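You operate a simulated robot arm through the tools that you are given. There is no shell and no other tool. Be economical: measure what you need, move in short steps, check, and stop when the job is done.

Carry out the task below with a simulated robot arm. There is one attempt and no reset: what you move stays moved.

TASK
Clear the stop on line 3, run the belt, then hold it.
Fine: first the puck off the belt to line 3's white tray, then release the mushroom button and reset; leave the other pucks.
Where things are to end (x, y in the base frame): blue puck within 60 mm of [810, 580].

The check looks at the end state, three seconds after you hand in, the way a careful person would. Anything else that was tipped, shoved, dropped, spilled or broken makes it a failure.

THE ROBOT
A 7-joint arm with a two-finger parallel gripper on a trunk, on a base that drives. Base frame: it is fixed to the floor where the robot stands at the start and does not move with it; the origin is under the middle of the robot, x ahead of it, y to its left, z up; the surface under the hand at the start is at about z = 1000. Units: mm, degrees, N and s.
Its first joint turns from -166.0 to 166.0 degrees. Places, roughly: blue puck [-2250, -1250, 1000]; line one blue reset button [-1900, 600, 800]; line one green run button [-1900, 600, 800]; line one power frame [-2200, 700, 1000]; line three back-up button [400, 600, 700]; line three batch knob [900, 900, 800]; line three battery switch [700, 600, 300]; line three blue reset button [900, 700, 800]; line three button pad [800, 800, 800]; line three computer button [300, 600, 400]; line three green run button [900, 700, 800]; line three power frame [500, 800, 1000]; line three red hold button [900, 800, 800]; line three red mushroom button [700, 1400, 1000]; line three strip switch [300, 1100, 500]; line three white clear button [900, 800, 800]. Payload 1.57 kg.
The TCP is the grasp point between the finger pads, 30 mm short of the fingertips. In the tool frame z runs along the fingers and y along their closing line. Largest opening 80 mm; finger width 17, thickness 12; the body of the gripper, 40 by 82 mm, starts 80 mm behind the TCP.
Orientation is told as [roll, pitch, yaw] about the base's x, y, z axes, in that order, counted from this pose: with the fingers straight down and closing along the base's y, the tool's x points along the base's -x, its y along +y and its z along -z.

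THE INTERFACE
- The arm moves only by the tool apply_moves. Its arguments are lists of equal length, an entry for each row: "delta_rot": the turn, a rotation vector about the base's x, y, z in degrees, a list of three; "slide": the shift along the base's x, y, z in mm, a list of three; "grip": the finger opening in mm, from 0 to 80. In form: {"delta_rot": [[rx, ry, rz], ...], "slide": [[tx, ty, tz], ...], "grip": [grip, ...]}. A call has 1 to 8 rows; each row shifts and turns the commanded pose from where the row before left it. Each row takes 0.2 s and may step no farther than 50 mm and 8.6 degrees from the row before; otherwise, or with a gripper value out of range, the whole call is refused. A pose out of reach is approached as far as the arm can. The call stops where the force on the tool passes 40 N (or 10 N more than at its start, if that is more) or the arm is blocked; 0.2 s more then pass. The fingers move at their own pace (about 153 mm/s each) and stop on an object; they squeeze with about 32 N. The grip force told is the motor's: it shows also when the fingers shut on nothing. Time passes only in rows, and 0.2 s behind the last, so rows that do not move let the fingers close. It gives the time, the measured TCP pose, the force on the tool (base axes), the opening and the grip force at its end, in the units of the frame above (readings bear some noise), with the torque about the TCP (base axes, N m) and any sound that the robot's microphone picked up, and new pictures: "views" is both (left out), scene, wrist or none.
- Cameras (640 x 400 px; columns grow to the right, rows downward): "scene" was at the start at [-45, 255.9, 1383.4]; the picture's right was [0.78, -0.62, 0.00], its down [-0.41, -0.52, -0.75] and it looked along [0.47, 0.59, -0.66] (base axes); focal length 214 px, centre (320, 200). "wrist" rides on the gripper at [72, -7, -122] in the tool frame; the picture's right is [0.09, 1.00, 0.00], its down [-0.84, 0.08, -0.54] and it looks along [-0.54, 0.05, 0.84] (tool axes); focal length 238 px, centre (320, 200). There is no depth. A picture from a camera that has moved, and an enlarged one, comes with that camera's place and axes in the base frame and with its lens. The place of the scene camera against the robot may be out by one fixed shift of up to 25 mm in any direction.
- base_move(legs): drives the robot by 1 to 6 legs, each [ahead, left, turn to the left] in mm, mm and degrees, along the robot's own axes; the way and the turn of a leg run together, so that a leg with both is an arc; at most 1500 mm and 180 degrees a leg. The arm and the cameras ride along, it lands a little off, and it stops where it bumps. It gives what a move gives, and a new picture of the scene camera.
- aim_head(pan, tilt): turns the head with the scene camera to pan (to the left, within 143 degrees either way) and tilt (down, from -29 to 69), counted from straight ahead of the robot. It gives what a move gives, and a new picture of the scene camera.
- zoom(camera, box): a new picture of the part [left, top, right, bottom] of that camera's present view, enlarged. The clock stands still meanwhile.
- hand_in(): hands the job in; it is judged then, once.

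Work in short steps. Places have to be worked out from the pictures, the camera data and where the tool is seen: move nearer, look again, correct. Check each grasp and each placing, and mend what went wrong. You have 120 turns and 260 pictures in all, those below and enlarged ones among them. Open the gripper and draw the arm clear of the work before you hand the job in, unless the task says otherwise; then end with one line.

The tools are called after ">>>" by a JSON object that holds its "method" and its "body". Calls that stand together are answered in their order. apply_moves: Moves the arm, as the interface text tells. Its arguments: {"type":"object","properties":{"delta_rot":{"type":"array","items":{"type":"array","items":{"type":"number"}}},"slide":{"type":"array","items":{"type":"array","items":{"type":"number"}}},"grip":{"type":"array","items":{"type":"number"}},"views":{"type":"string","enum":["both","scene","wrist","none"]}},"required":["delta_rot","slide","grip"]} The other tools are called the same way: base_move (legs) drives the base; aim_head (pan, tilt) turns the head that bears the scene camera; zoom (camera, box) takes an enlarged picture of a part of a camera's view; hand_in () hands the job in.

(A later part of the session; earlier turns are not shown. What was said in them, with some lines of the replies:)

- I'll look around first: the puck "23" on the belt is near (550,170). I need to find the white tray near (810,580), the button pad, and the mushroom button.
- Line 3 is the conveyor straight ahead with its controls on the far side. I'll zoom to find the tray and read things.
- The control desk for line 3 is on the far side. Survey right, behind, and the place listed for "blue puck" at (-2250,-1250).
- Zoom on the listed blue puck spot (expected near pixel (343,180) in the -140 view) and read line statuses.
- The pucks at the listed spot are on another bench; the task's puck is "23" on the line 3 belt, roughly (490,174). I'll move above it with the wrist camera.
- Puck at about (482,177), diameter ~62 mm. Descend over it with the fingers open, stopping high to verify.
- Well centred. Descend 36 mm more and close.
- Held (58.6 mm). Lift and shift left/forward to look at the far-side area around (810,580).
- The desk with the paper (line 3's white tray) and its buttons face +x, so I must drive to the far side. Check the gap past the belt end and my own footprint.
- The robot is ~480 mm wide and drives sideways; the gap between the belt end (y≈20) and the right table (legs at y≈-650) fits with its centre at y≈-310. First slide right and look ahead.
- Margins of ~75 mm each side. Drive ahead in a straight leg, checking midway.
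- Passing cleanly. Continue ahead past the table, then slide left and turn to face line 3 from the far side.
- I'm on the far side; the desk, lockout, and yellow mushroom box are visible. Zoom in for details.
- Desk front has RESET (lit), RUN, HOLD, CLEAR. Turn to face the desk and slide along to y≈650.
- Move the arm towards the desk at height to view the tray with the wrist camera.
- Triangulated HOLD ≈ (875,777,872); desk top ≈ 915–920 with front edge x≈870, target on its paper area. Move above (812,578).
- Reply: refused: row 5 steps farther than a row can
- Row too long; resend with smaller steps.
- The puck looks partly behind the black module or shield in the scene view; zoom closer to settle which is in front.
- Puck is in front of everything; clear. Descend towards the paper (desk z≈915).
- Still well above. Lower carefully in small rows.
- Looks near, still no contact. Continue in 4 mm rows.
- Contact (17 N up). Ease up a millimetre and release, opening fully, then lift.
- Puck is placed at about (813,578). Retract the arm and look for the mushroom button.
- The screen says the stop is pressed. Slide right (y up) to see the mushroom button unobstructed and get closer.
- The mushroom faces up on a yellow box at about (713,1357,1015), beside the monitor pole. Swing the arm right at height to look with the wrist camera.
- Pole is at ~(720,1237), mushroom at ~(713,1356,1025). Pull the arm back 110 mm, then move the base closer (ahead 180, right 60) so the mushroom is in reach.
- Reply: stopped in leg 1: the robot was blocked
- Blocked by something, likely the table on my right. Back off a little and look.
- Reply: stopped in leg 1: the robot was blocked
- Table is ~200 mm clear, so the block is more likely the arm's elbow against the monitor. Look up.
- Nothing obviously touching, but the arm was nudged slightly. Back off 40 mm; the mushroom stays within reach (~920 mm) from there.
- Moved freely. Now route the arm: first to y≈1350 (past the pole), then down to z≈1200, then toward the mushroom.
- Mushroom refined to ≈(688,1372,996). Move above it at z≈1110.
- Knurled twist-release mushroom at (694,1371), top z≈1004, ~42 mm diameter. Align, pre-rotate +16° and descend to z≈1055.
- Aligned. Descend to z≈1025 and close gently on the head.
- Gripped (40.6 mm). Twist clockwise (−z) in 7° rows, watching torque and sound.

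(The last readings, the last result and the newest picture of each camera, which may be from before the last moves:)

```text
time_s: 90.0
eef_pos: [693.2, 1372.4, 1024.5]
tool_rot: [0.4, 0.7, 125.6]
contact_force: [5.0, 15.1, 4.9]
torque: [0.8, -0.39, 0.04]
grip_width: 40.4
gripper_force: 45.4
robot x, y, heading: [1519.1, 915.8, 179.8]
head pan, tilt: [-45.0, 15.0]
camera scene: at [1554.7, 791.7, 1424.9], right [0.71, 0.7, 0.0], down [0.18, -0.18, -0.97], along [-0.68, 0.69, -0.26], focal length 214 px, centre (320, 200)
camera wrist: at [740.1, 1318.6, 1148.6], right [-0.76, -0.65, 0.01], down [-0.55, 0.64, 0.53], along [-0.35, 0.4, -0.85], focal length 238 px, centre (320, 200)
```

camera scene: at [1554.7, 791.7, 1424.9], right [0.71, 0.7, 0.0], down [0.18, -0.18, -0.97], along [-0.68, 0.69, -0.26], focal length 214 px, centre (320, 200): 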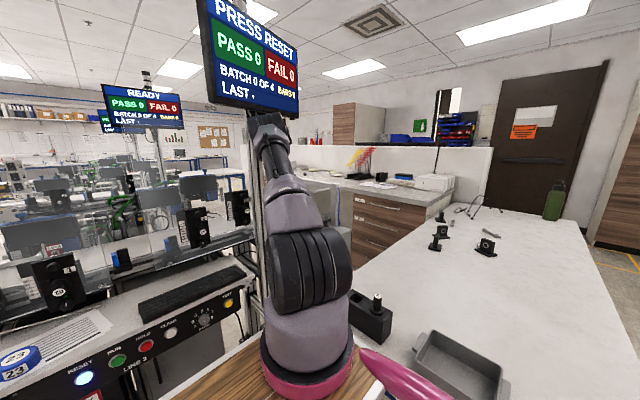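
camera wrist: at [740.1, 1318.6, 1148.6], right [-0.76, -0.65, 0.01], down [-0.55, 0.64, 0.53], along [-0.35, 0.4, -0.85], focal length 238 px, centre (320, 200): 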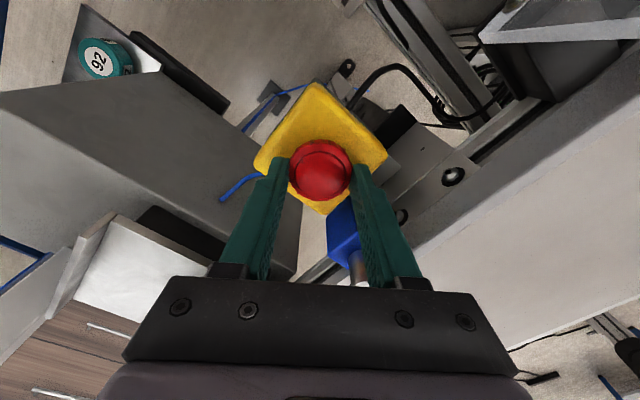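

The monitor now shows "PRESS RESET" — released. Open a bit and lift straight off.

>>> {"method": "apply_moves", "body": {"delta_rot": [[0, 0, 0], [0, 0, 0], [0, 0, 0], [0, 0, 0], [0, 0, 0], [0, 0, 0]], "slide": [[0, 0, 0], [0, 0, 0], [0, 0, 25], [0, 0, 35], [0, 0, 40], [0, 0, 40]], "grip": [54, 54, 54, 54, 54, 54], "views": "both"}}

```text
time_s: 91.4
eef_pos: [696.0, 1374.3, 1142.0]
tool_rot: [-0.7, 2.6, 125.3]
contact_force: [-0.2, 0.6, 0.5]
torque: [-0.01, 0.01, 0.03]
grip_width: 54.1
gripper_force: 0.1
robot x, y, heading: [1518.4, 911.9, 179.8]
head pan, tilt: [-45.0, 15.0]
camera scene: at [1551.3, 795.8, 1425.4], right [0.71, 0.7, 0.0], down [0.18, -0.19, -0.96], along [-0.68, 0.69, -0.26], focal length 214 px, centre (320, 200)
camera wrist: at [738.0, 1323.8, 1268.1], right [-0.76, -0.65, -0.01], down [-0.56, 0.65, 0.5], along [-0.32, 0.38, -0.86], focal length 238 px, centre (320, 200)
```

scene: 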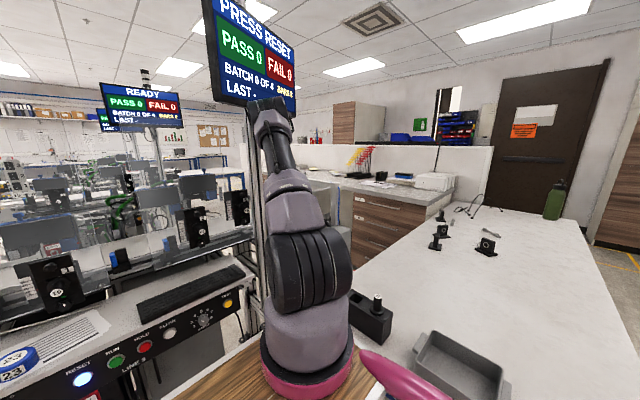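
wrist: 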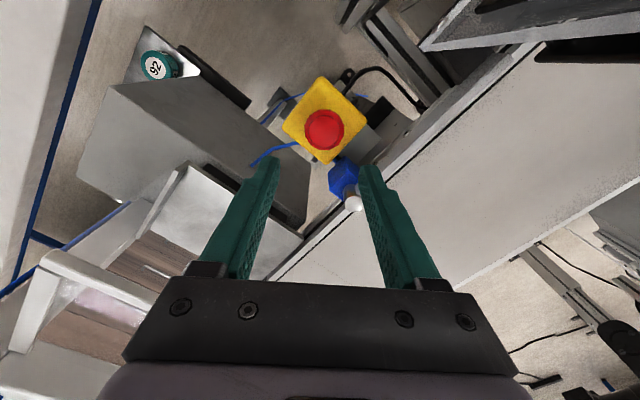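

The arm seems to press against something (tool tilted, camera shifted) — the elbow at the monitor. Back down a little and then retreat in +x rather than upward.

>>> {"method": "apply_moves", "body": {"delta_rot": [[0, 0, 0], [0, 0, 0], [0, 0, 0], [0, 0, 0]], "slide": [[5, 0, -30], [15, 0, -15], [30, 0, 0], [30, 0, 0]], "grip": [54, 54, 54, 54], "views": "both"}}

```text
time_s: 92.4
eef_pos: [770.5, 1368.8, 1119.3]
tool_rot: [0.4, 0.8, 125.8]
contact_force: [-0.1, -0.1, -1.0]
torque: [0.0, -0.01, 0.01]
grip_width: 53.9
gripper_force: 0.1
robot x, y, heading: [1518.7, 912.7, 179.9]
head pan, tilt: [-45.0, 15.0]
camera scene: at [1553.9, 791.1, 1424.9], right [0.71, 0.7, 0.0], down [0.18, -0.18, -0.97], along [-0.68, 0.69, -0.26], focal length 214 px, centre (320, 200)
camera wrist: at [818.4, 1316.2, 1243.6], right [-0.75, -0.66, 0.01], down [-0.55, 0.64, 0.53], along [-0.35, 0.4, -0.85], focal length 238 px, centre (320, 200)
```

scene: 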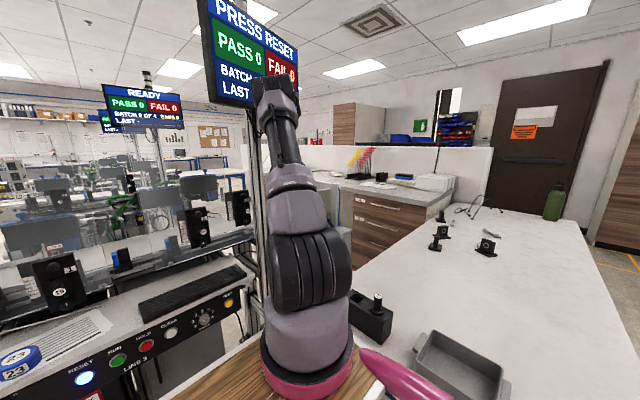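
wrist: 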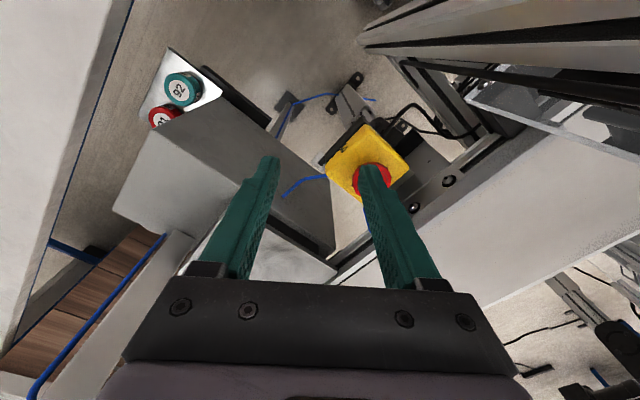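

Free again, monitor intact and "PRESS RESET" stays on. Retreat further in +x, then swing back toward the desk.

>>> {"method": "apply_moves", "body": {"delta_rot": [[0, 0, 0], [0, 0, 0], [0, 0, 5], [0, 0, 5], [0, 0, 8], [0, 0, 8], [0, 0, 8]], "slide": [[45, 0, 0], [45, 0, 10], [45, -5, 10], [40, -10, 10], [25, -35, 15], [20, -40, 10], [0, -45, 10]], "grip": [30, 0, 0, 0, 0, 0, 0], "views": "none"}}

>>> {"method": "base_move", "body": {"legs": [[-150, 0, 0], [0, 110, 0]]}}

```text
time_s: 94.0
eef_pos: [990.9, 1234.6, 1183.4]
tool_rot: [0.4, 0.6, 159.8]
contact_force: [-0.9, 0.0, -0.1]
torque: [-0.03, -0.01, -0.03]
grip_width: 0.0
gripper_force: 21.2
robot x, y, heading: [1516.3, 913.5, 179.8]
head pan, tilt: [-45.0, 15.0]
```

```text
time_s: 96.1
eef_pos: [1141.4, 1123.3, 1183.4]
tool_rot: [0.3, 0.7, 159.7]
contact_force: [-0.1, 0.0, -0.4]
torque: [0.0, 0.0, 0.01]
grip_width: 0.1
gripper_force: 21.1
robot x, y, heading: [1671.0, 804.6, 179.8]
head pan, tilt: [-45.0, 15.0]
camera scene: at [1704.0, 679.8, 1424.9], right [0.71, 0.7, 0.0], down [0.18, -0.18, -0.97], along [-0.68, 0.69, -0.26], focal length 214 px, centre (320, 200)
```

scene: 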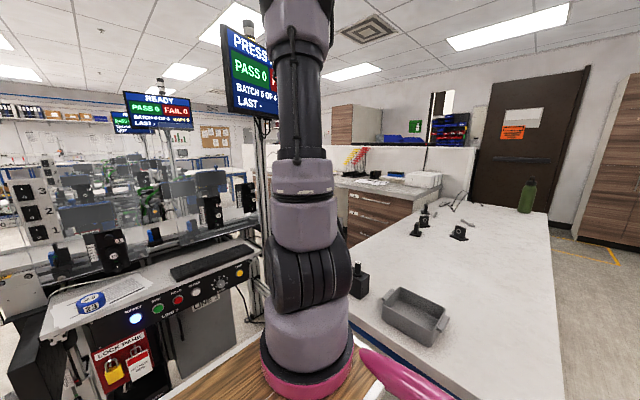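

Move arm over to y≈700 in front of the desk, restoring yaw to 180.

>>> {"method": "apply_moves", "body": {"delta_rot": [[0, 0, 2.5], [0, 0, 2.5], [0, 0, 2.5], [0, 0, 2.5], [0, 0, 2.5], [0, 0, 2.5], [0, 0, 2.5], [0, 0, 2.5]], "slide": [[0, -49, 0], [0, -49, 0], [0, -49, 0], [0, -49, 0], [0, -49, 0], [0, -49, 0], [0, -49, 0], [0, -49, 0]], "grip": [0, 0, 0, 0, 0, 0, 0, 0], "views": "none"}}

>>> {"method": "apply_moves", "body": {"delta_rot": [[0, 7.5, 0], [0, 7.5, 0], [0, 7.5, 0], [0, 7.5, 0], [0, 7.5, 0], [0, 7.5, 0]], "slide": [[-10, -12, -20], [-10, -12, -30], [-10, -12, -35], [-10, -12, -40], [-10, -12, -40], [-10, -12, -40]], "grip": [0, 0, 0, 0, 0, 0], "views": "wrist"}}

>>> {"method": "aim_head", "body": {"pan": 0, "tilt": 20}}

```text
time_s: 97.9
eef_pos: [1140.9, 732.1, 1184.1]
tool_rot: [0.3, 0.7, 179.6]
contact_force: [0.7, 0.9, 0.1]
torque: [-0.03, 0.02, 0.0]
grip_width: 0.3
gripper_force: 21.1
robot x, y, heading: [1670.4, 804.7, 179.8]
head pan, tilt: [-45.0, 15.0]
```

```text
time_s: 99.3
eef_pos: [1082.0, 659.5, 979.1]
tool_rot: [1.0, -44.2, 179.4]
contact_force: [-0.2, 0.2, 0.5]
torque: [-0.03, 0.01, 0.0]
grip_width: 0.0
gripper_force: 20.7
robot x, y, heading: [1667.6, 804.0, 179.8]
head pan, tilt: [-45.0, 15.0]
camera wrist: at [1218.6, 666.4, 1016.9], right [0.07, -1.0, -0.05], down [-0.22, -0.07, 0.97], along [-0.97, -0.05, -0.22], focal length 238 px, centre (320, 200)
```

wrist: 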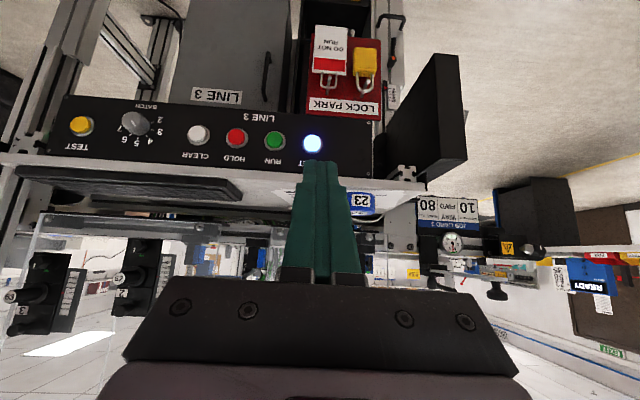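

```text
time_s: 100.4
eef_pos: [1079.7, 659.9, 978.8]
tool_rot: [0.6, -44.2, 179.5]
contact_force: [-0.1, 0.4, 0.5]
torque: [0.01, 0.01, 0.04]
grip_width: 0.0
gripper_force: 21.4
robot x, y, heading: [1671.4, 798.2, 179.8]
head pan, tilt: [0.0, 20.0]
camera scene: at [1676.6, 613.9, 1416.7], right [0.0, 1.0, 0.0], down [0.34, 0.0, -0.94], along [-0.94, 0.0, -0.34], focal length 214 px, centre (320, 200)
```

scene: 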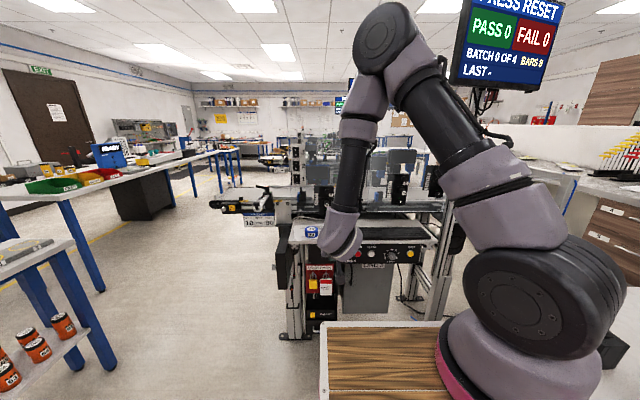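

Buttons from this close view: RESET ≈ y 664, RUN ≈ 724, HOLD ≈ 783, z≈850–860. Move closer in front of RESET and re-measure.

>>> {"method": "apply_moves", "body": {"delta_rot": [[0, 0, 0], [0, 0, 0], [0, 0, 0], [0, 0, 0]], "slide": [[-20, 1, -40], [-25, 1, -35], [-30, 1, -25], [-30, 0, -8]], "grip": [0, 0, 0, 0], "views": "wrist"}}

>>> {"method": "zoom", "body": {"camera": "scene", "box": [280, 210, 440, 310]}}

```text
time_s: 101.4
eef_pos: [975.6, 660.9, 870.2]
tool_rot: [0.7, -44.2, 179.6]
contact_force: [0.5, -0.3, 0.5]
torque: [0.01, -0.03, -0.06]
grip_width: 0.4
gripper_force: 21.6
robot x, y, heading: [1670.3, 806.7, 180.0]
head pan, tilt: [0.0, 20.0]
camera wrist: at [1112.3, 668.3, 908.7], right [0.07, -1.0, -0.06], down [-0.22, -0.07, 0.97], along [-0.97, -0.05, -0.22], focal length 238 px, centre (320, 200)
```

wrist: 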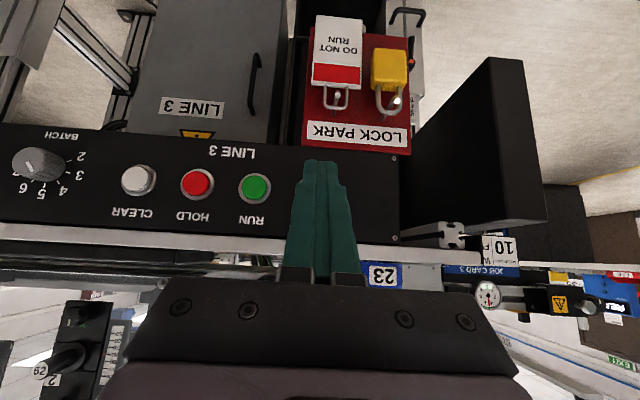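

```text
4.00 times, centred on (360, 260) of scene
camera zoom: at [1677.1, 613.6, 1416.7], right [0.0, 1.0, 0.0], down [0.34, 0.0, -0.94], along [-0.94, 0.0, -0.34], focal length 858 px, centre (160, -40)
```

zoom: 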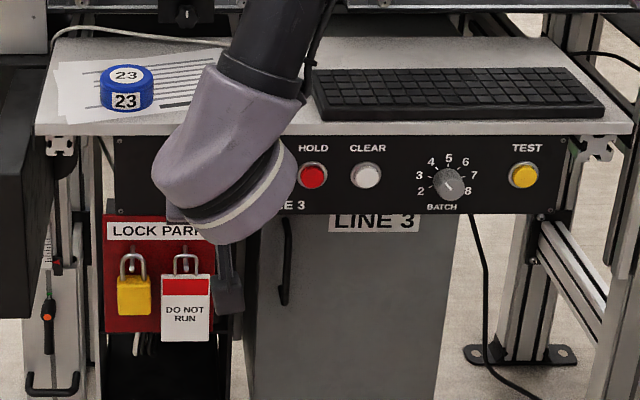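

RUN triangulates to (874,725,848), so RESET ≈ (874,665,848). Align and approach, then press gently in small rows.

>>> {"method": "apply_moves", "body": {"delta_rot": [[0, 0, 0], [0, 0, 0], [0, 0, 0], [0, 0, 0], [0, 0, 0], [0, 0, 0]], "slide": [[-20, 4, -6], [-25, 0, 0], [-15, 0, 0], [-5, 0, 0], [-4, 0, 0], [-4, 0, 0]], "grip": [0, 0, 0, 0, 0, 0], "views": "both"}}

```text
time_s: 102.8
eef_pos: [903.4, 665.9, 864.7]
tool_rot: [0.5, -44.2, 179.7]
contact_force: [0.1, 0.2, -0.3]
torque: [-0.02, 0.03, -0.07]
grip_width: 0.0
gripper_force: 21.2
robot x, y, heading: [1669.2, 801.6, 180.1]
head pan, tilt: [0.0, 20.0]
camera scene: at [1676.7, 613.8, 1416.7], right [0.0, 1.0, 0.0], down [0.34, 0.0, -0.94], along [-0.94, 0.0, -0.34], focal length 214 px, centre (320, 200)
camera wrist: at [1039.8, 673.1, 903.3], right [0.07, -1.0, -0.06], down [-0.22, -0.07, 0.97], along [-0.97, -0.05, -0.22], focal length 238 px, centre (320, 200)
```

scene: 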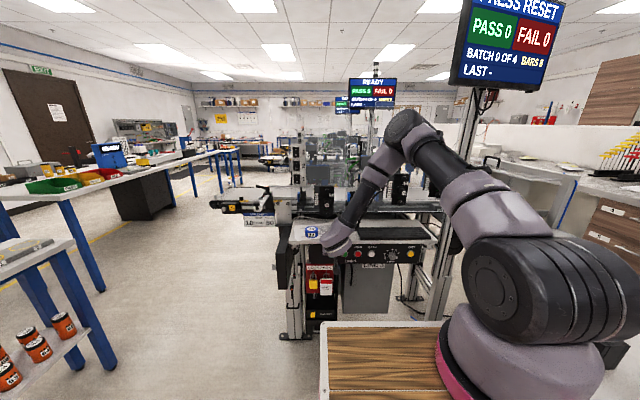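
wrist: 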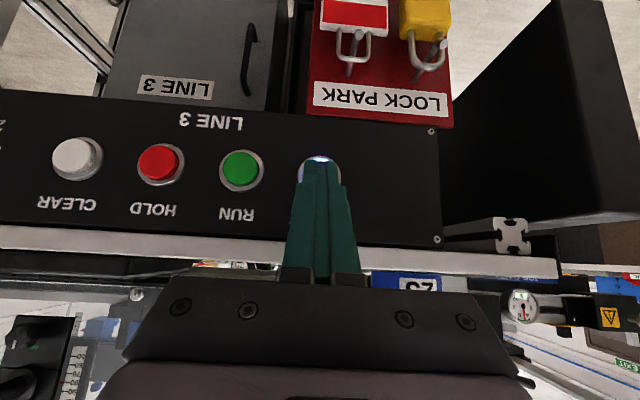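

Aligned on RESET, no contact yet. Press in 3 mm rows.

>>> {"method": "apply_moves", "body": {"delta_rot": [[0, 0, 0], [0, 0, 0], [0, 0, 0], [0, 0, 0], [0, 0, 0]], "slide": [[-3, 0, 0], [-3, 0, 0], [-3, 0, 0], [-3, 0, 0], [-3, 0, 0]], "grip": [0, 0, 0, 0, 0], "views": "both"}}

```text
time_s: 104.0
eef_pos: [889.3, 665.5, 865.1]
tool_rot: [0.5, -44.3, 179.6]
contact_force: [12.9, 1.5, 4.0]
torque: [0.05, -0.11, -0.01]
grip_width: 0.0
gripper_force: 21.5
robot x, y, heading: [1665.3, 804.8, 180.0]
head pan, tilt: [0.0, 20.0]
heard: click
camera scene: at [1677.3, 613.9, 1416.7], right [0.0, 1.0, 0.0], down [0.34, 0.0, -0.94], along [-0.94, 0.0, -0.34], focal length 214 px, centre (320, 200)
camera wrist: at [1026.0, 673.0, 903.6], right [0.07, -1.0, -0.06], down [-0.22, -0.07, 0.97], along [-0.97, -0.05, -0.23], focal length 238 px, centre (320, 200)
```

scene: 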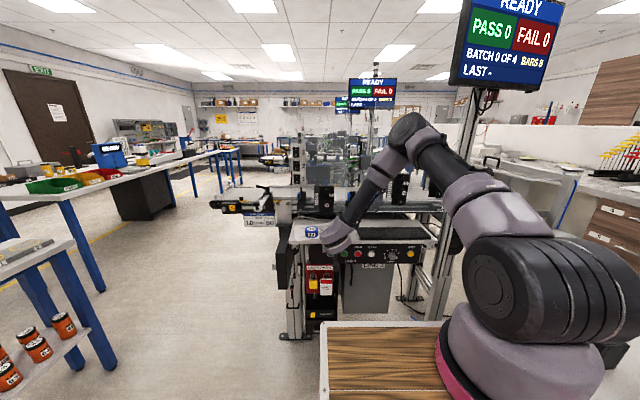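
wrist: 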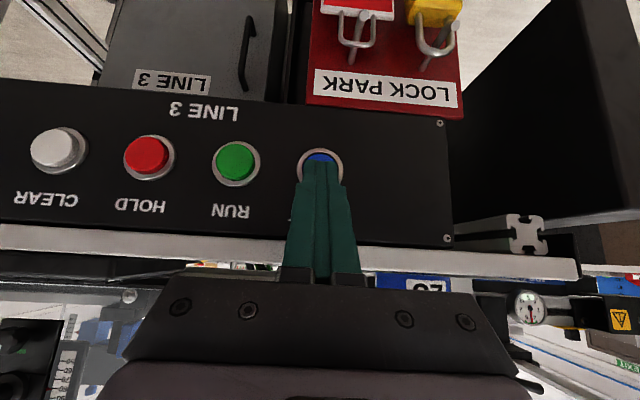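

Click, monitor shows READY and the light is out. Back off, shift to RUN (y≈725), and press.

>>> {"method": "apply_moves", "body": {"delta_rot": [[0, 0, 0], [0, 0, 0], [0, 0, 0], [0, 0, 0], [0, 0, 0], [0, 0, 0]], "slide": [[25, 0, 0], [10, 30, 0], [0, 29.5, 0], [-20, 0, 0], [-5, 0, 0], [0, 0, 0]], "grip": [0, 0, 0, 0, 0, 0], "views": "wrist"}}

```text
time_s: 105.4
eef_pos: [894.1, 715.6, 871.8]
tool_rot: [0.7, -44.3, 179.5]
contact_force: [-0.1, 0.1, -0.3]
torque: [0.0, -0.01, 0.02]
grip_width: 0.0
gripper_force: 21.5
out of reach, approached as far as the arm can: row 3
robot x, y, heading: [1668.3, 807.1, 179.7]
head pan, tilt: [0.0, 20.0]
camera wrist: at [1031.5, 723.3, 910.2], right [0.07, -1.0, -0.06], down [-0.22, -0.07, 0.97], along [-0.97, -0.05, -0.22], focal length 238 px, centre (320, 200)
```

wrist: 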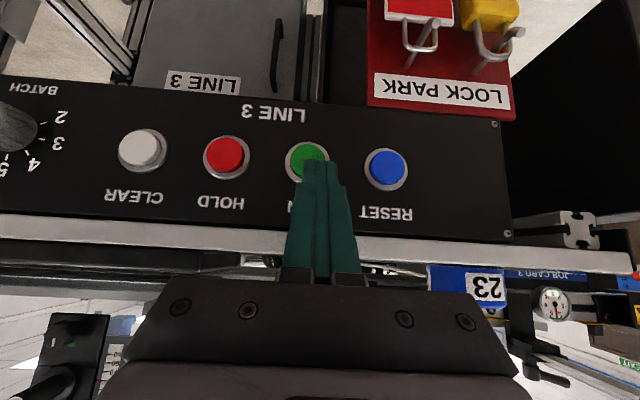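

The arm hits a limit there (pose fell short). Back off and shift the base right by 60 mm so the relative pose matches the one that worked.

>>> {"method": "apply_moves", "body": {"delta_rot": [[0, 0, 0], [0, 0, 0]], "slide": [[30, -10, 0], [20, -40, -6]], "grip": [0, 0], "views": "none"}}

>>> {"method": "base_move", "body": {"legs": [[0, -62, 0]]}}

>>> {"method": "apply_moves", "body": {"delta_rot": [[0, 0, 0]], "slide": [[0, 0, 0]], "grip": [0], "views": "wrist"}}

```text
time_s: 106.0
eef_pos: [943.9, 668.4, 865.4]
tool_rot: [0.6, -44.2, 179.5]
contact_force: [0.8, -0.1, 0.1]
torque: [-0.02, 0.0, 0.0]
grip_width: 0.0
gripper_force: 20.9
robot x, y, heading: [1668.4, 804.6, 179.7]
head pan, tilt: [0.0, 20.0]
```

```text
time_s: 107.0
eef_pos: [946.0, 728.8, 866.4]
tool_rot: [0.7, -44.3, 179.5]
contact_force: [-0.2, -0.5, -0.1]
torque: [0.01, 0.01, 0.01]
grip_width: 0.1
gripper_force: 21.6
robot x, y, heading: [1667.7, 863.4, 179.8]
head pan, tilt: [0.0, 20.0]
camera scene: at [1676.8, 676.1, 1416.7], right [0.0, 1.0, 0.0], down [0.34, 0.0, -0.94], along [-0.94, 0.0, -0.34], focal length 214 px, centre (320, 200)
```

scene: 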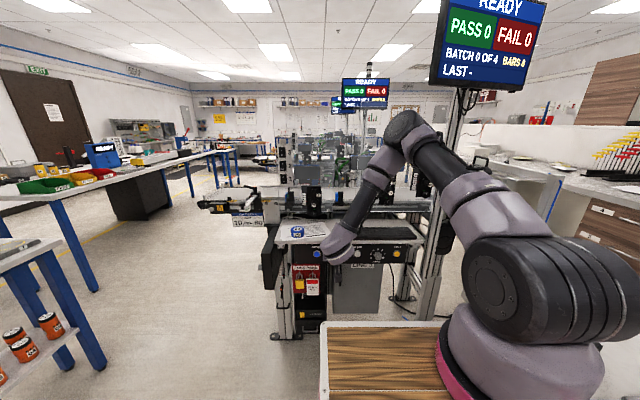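

```text
time_s: 107.4
eef_pos: [944.7, 729.9, 867.8]
tool_rot: [0.6, -44.3, 179.5]
contact_force: [-0.8, 0.9, -0.9]
torque: [-0.02, 0.03, -0.03]
grip_width: 0.0
gripper_force: 21.0
robot x, y, heading: [1670.3, 862.4, 179.6]
head pan, tilt: [0.0, 20.0]
camera wrist: at [1081.6, 736.1, 904.5], right [0.07, -1.0, -0.06], down [-0.22, -0.07, 0.97], along [-0.97, -0.05, -0.22], focal length 238 px, centre (320, 200)
```

wrist: 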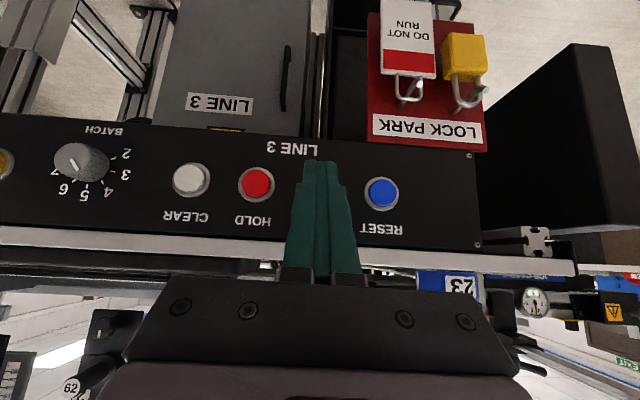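

Shift to y≈725 and press RUN.

>>> {"method": "apply_moves", "body": {"delta_rot": [[0, 0, 0], [0, 0, 0], [0, 0, 0], [0, 0, 0], [0, 0, 0], [0, 0, 0], [0, 0, 0]], "slide": [[-30, -4, -2], [-15, 0, 0], [-3, 0, 0], [-3, 0, 0], [-3, 0, 0], [-2, 0, 0], [0, 0, 0]], "grip": [0, 0, 0, 0, 0, 0, 0], "views": "both"}}

```text
time_s: 109.0
eef_pos: [888.6, 724.7, 863.8]
tool_rot: [0.8, -44.3, 179.5]
contact_force: [10.7, 2.4, 0.8]
torque: [0.06, -0.16, -0.08]
grip_width: 0.0
gripper_force: 21.0
robot x, y, heading: [1666.4, 864.7, 179.8]
head pan, tilt: [0.0, 20.0]
heard: click
camera scene: at [1677.3, 676.1, 1416.7], right [0.0, 1.0, 0.0], down [0.34, 0.0, -0.94], along [-0.94, 0.0, -0.34], focal length 214 px, centre (320, 200)
camera wrist: at [1026.5, 732.1, 902.7], right [0.07, -1.0, -0.06], down [-0.22, -0.07, 0.97], along [-0.97, -0.05, -0.23], focal length 238 px, centre (320, 200)
```

scene: 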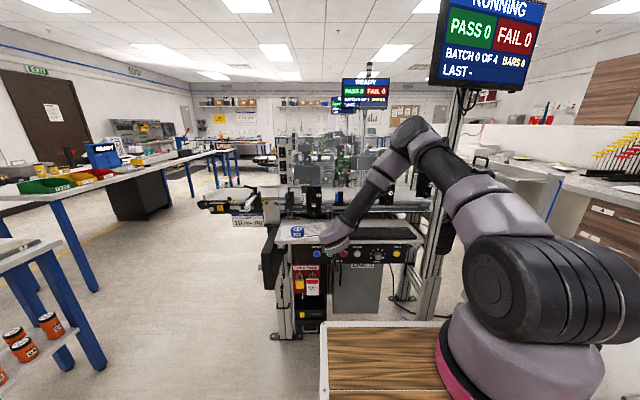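
wrist: 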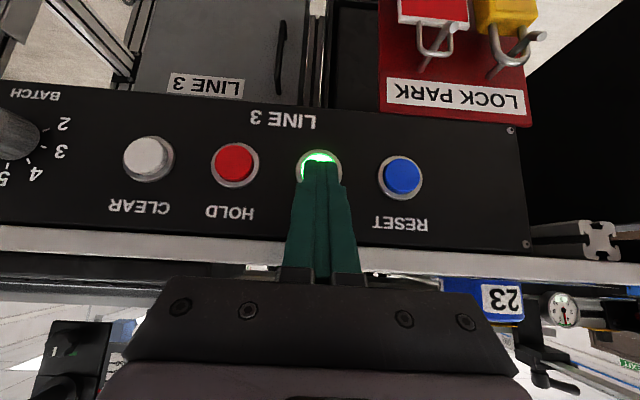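

RUNNING. Withdraw, shift the base another 60 mm right for HOLD.

>>> {"method": "apply_moves", "body": {"delta_rot": [[0, 0, 0], [0, 0, 0]], "slide": [[30, 0, 0], [25, 0, 0]], "grip": [0, 0], "views": "none"}}

>>> {"method": "base_move", "body": {"legs": [[0, -60, 0]]}}

>>> {"method": "apply_moves", "body": {"delta_rot": [[0, 0, 0]], "slide": [[0, 0, 0]], "grip": [0], "views": "wrist"}}

```text
time_s: 109.6
eef_pos: [944.3, 724.5, 865.1]
tool_rot: [0.7, -44.3, 179.5]
contact_force: [0.7, 1.0, -0.3]
torque: [-0.03, -0.01, -0.03]
grip_width: 0.2
gripper_force: 21.4
robot x, y, heading: [1664.7, 863.5, 180.0]
head pan, tilt: [0.0, 20.0]
```

```text
time_s: 110.6
eef_pos: [945.0, 784.5, 864.2]
tool_rot: [0.7, -44.4, 179.5]
contact_force: [0.5, -0.4, -0.4]
torque: [0.0, 0.03, -0.01]
grip_width: 0.1
gripper_force: 21.6
robot x, y, heading: [1667.3, 926.4, 179.8]
head pan, tilt: [0.0, 20.0]
camera scene: at [1676.9, 736.2, 1416.7], right [0.0, 1.0, 0.0], down [0.34, 0.0, -0.94], along [-0.94, 0.0, -0.34], focal length 214 px, centre (320, 200)
```

scene: 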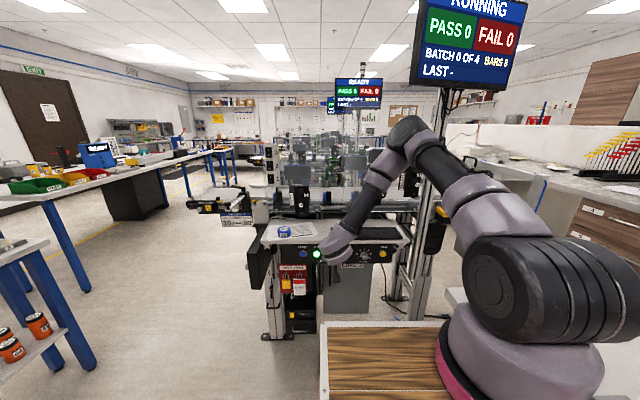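

```text
time_s: 111.0
eef_pos: [944.6, 785.6, 864.9]
tool_rot: [0.6, -44.3, 179.5]
contact_force: [0.2, -0.3, 0.2]
torque: [0.0, 0.0, 0.0]
grip_width: 0.0
gripper_force: 21.5
robot x, y, heading: [1665.3, 928.9, 179.8]
head pan, tilt: [0.0, 20.0]
camera wrist: at [1081.7, 792.4, 902.6], right [0.06, -1.0, -0.06], down [-0.22, -0.07, 0.97], along [-0.97, -0.05, -0.22], focal length 238 px, centre (320, 200)
```

wrist: 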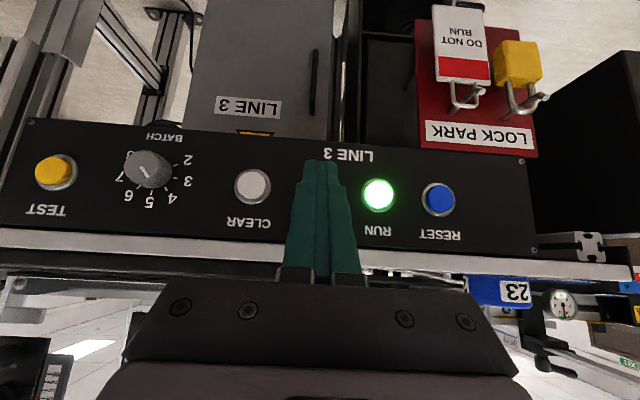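

Centred on HOLD; press.

>>> {"method": "apply_moves", "body": {"delta_rot": [[0, 0, 0], [0, 0, 0], [0, 0, 0], [0, 0, 0], [0, 0, 0], [0, 0, 0], [0, 0, 0]], "slide": [[-30, -1, -1], [-15, 0, 0], [-3, 0, 0], [-3, 0, 0], [-3, 0, 0], [-2, 0, 0], [0, 0, 0]], "grip": [0, 0, 0, 0, 0, 0, 0], "views": "both"}}

```text
time_s: 112.6
eef_pos: [888.3, 784.0, 863.7]
tool_rot: [0.6, -44.2, 179.5]
contact_force: [10.3, -0.6, -1.0]
torque: [-0.01, -0.21, 0.02]
grip_width: 0.1
gripper_force: 21.1
robot x, y, heading: [1670.4, 926.6, 179.9]
head pan, tilt: [0.0, 20.0]
heard: click
camera scene: at [1677.3, 736.1, 1416.7], right [0.0, 1.0, 0.0], down [0.34, 0.0, -0.94], along [-0.94, 0.0, -0.34], focal length 214 px, centre (320, 200)
camera wrist: at [1026.3, 791.6, 901.5], right [0.07, -1.0, -0.06], down [-0.22, -0.07, 0.97], along [-0.97, -0.05, -0.23], focal length 238 px, centre (320, 200)
```

scene: 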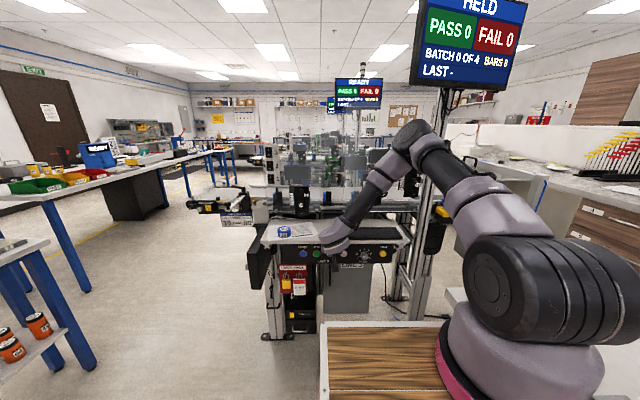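
wrist: 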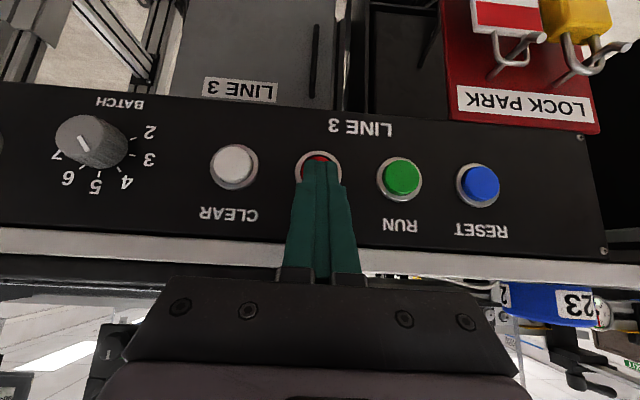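

HELD. Withdraw the arm well clear, open the gripper, and check the puck and monitor.

>>> {"method": "apply_moves", "body": {"delta_rot": [[0, 0, 0], [0, 0, 0], [0, 0, 0], [0, 0, 0], [0, 0, 0], [0, 0, 0]], "slide": [[30, 0, 0], [40, 0, 0], [45, 0, 0], [30, 0, 30], [20, 0, 40], [0, 0, 40]], "grip": [0, 0, 0, 80, 80, 80], "views": "none"}}

>>> {"method": "aim_head", "body": {"pan": -5, "tilt": 25}}

>>> {"method": "zoom", "body": {"camera": "scene", "box": [180, 100, 500, 300]}}

>>> {"method": "aim_head", "body": {"pan": -10, "tilt": 0}}

```text
time_s: 114.0
eef_pos: [1053.2, 784.1, 973.6]
tool_rot: [0.6, -44.4, 179.6]
contact_force: [0.3, 0.0, -0.8]
torque: [0.01, -0.03, 0.01]
grip_width: 80.1
gripper_force: 0.0
robot x, y, heading: [1663.9, 925.2, 179.7]
head pan, tilt: [0.0, 20.0]
```

```text
time_s: 114.7
eef_pos: [1053.5, 784.4, 973.5]
tool_rot: [0.7, -44.3, 179.5]
contact_force: [0.8, 0.2, 0.0]
torque: [-0.02, -0.01, 0.01]
grip_width: 80.3
gripper_force: 0.0
robot x, y, heading: [1670.6, 931.3, 179.5]
head pan, tilt: [-5.0, 25.0]
camera scene: at [1678.3, 744.1, 1408.7], right [0.09, 1.0, 0.0], down [0.42, -0.04, -0.91], along [-0.9, 0.08, -0.42], focal length 214 px, centre (320, 200)
```

scene: 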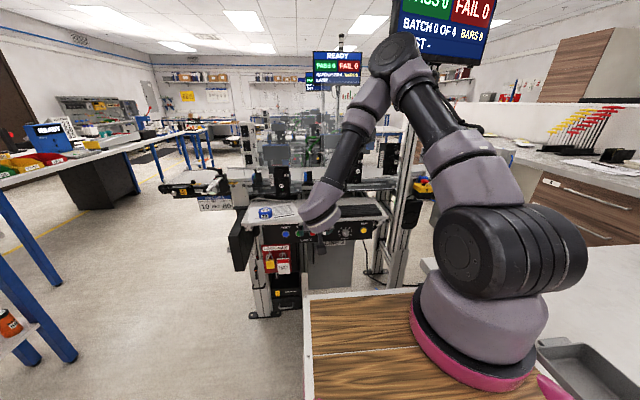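

```text
2.00 times, centred on (340, 200) of scene
camera zoom: at [1678.3, 744.1, 1408.7], right [0.09, 1.0, 0.0], down [0.42, -0.04, -0.91], along [-0.9, 0.08, -0.42], focal length 429 px, centre (280, 200)
```

zoom: 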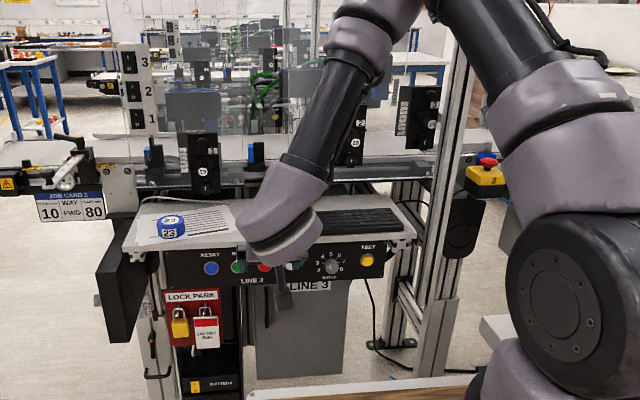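

```text
time_s: 115.5
eef_pos: [1053.4, 784.6, 973.7]
tool_rot: [0.8, -44.4, 179.5]
contact_force: [1.1, -0.6, -0.2]
torque: [-0.03, 0.0, -0.02]
grip_width: 80.0
gripper_force: 0.0
robot x, y, heading: [1668.5, 925.2, 179.4]
head pan, tilt: [-10.0, 0.0]
camera scene: at [1681.4, 751.7, 1449.0], right [0.18, 0.98, 0.0], down [0.0, 0.0, -1.0], along [-0.98, 0.18, 0.0], focal length 214 px, centre (320, 200)
```

scene: 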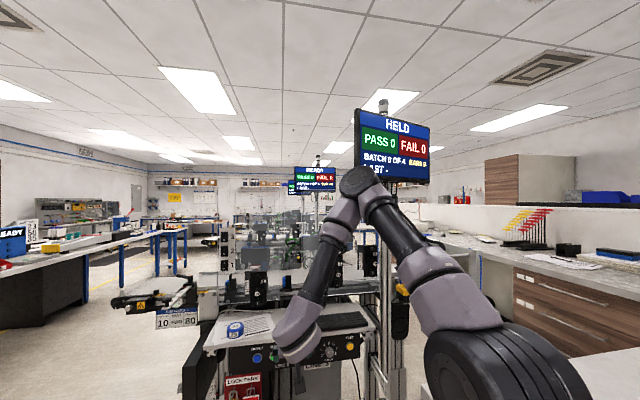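

The monitor shows HELD, the puck is on the tray, the gripper is open and the arm is clear. Handing in.

>>> {"method": "hand_in", "body": {}}

```text
The job is handed in.
```

I moved puck 23 to line 3's white tray at about (813, 578), released the mushroom button, then pressed reset, run and hold. The monitor reads HELD. On the way the base stopped once as blocked, and the arm pressed briefly against something, probably the monitor; I saw nothing moved by either.
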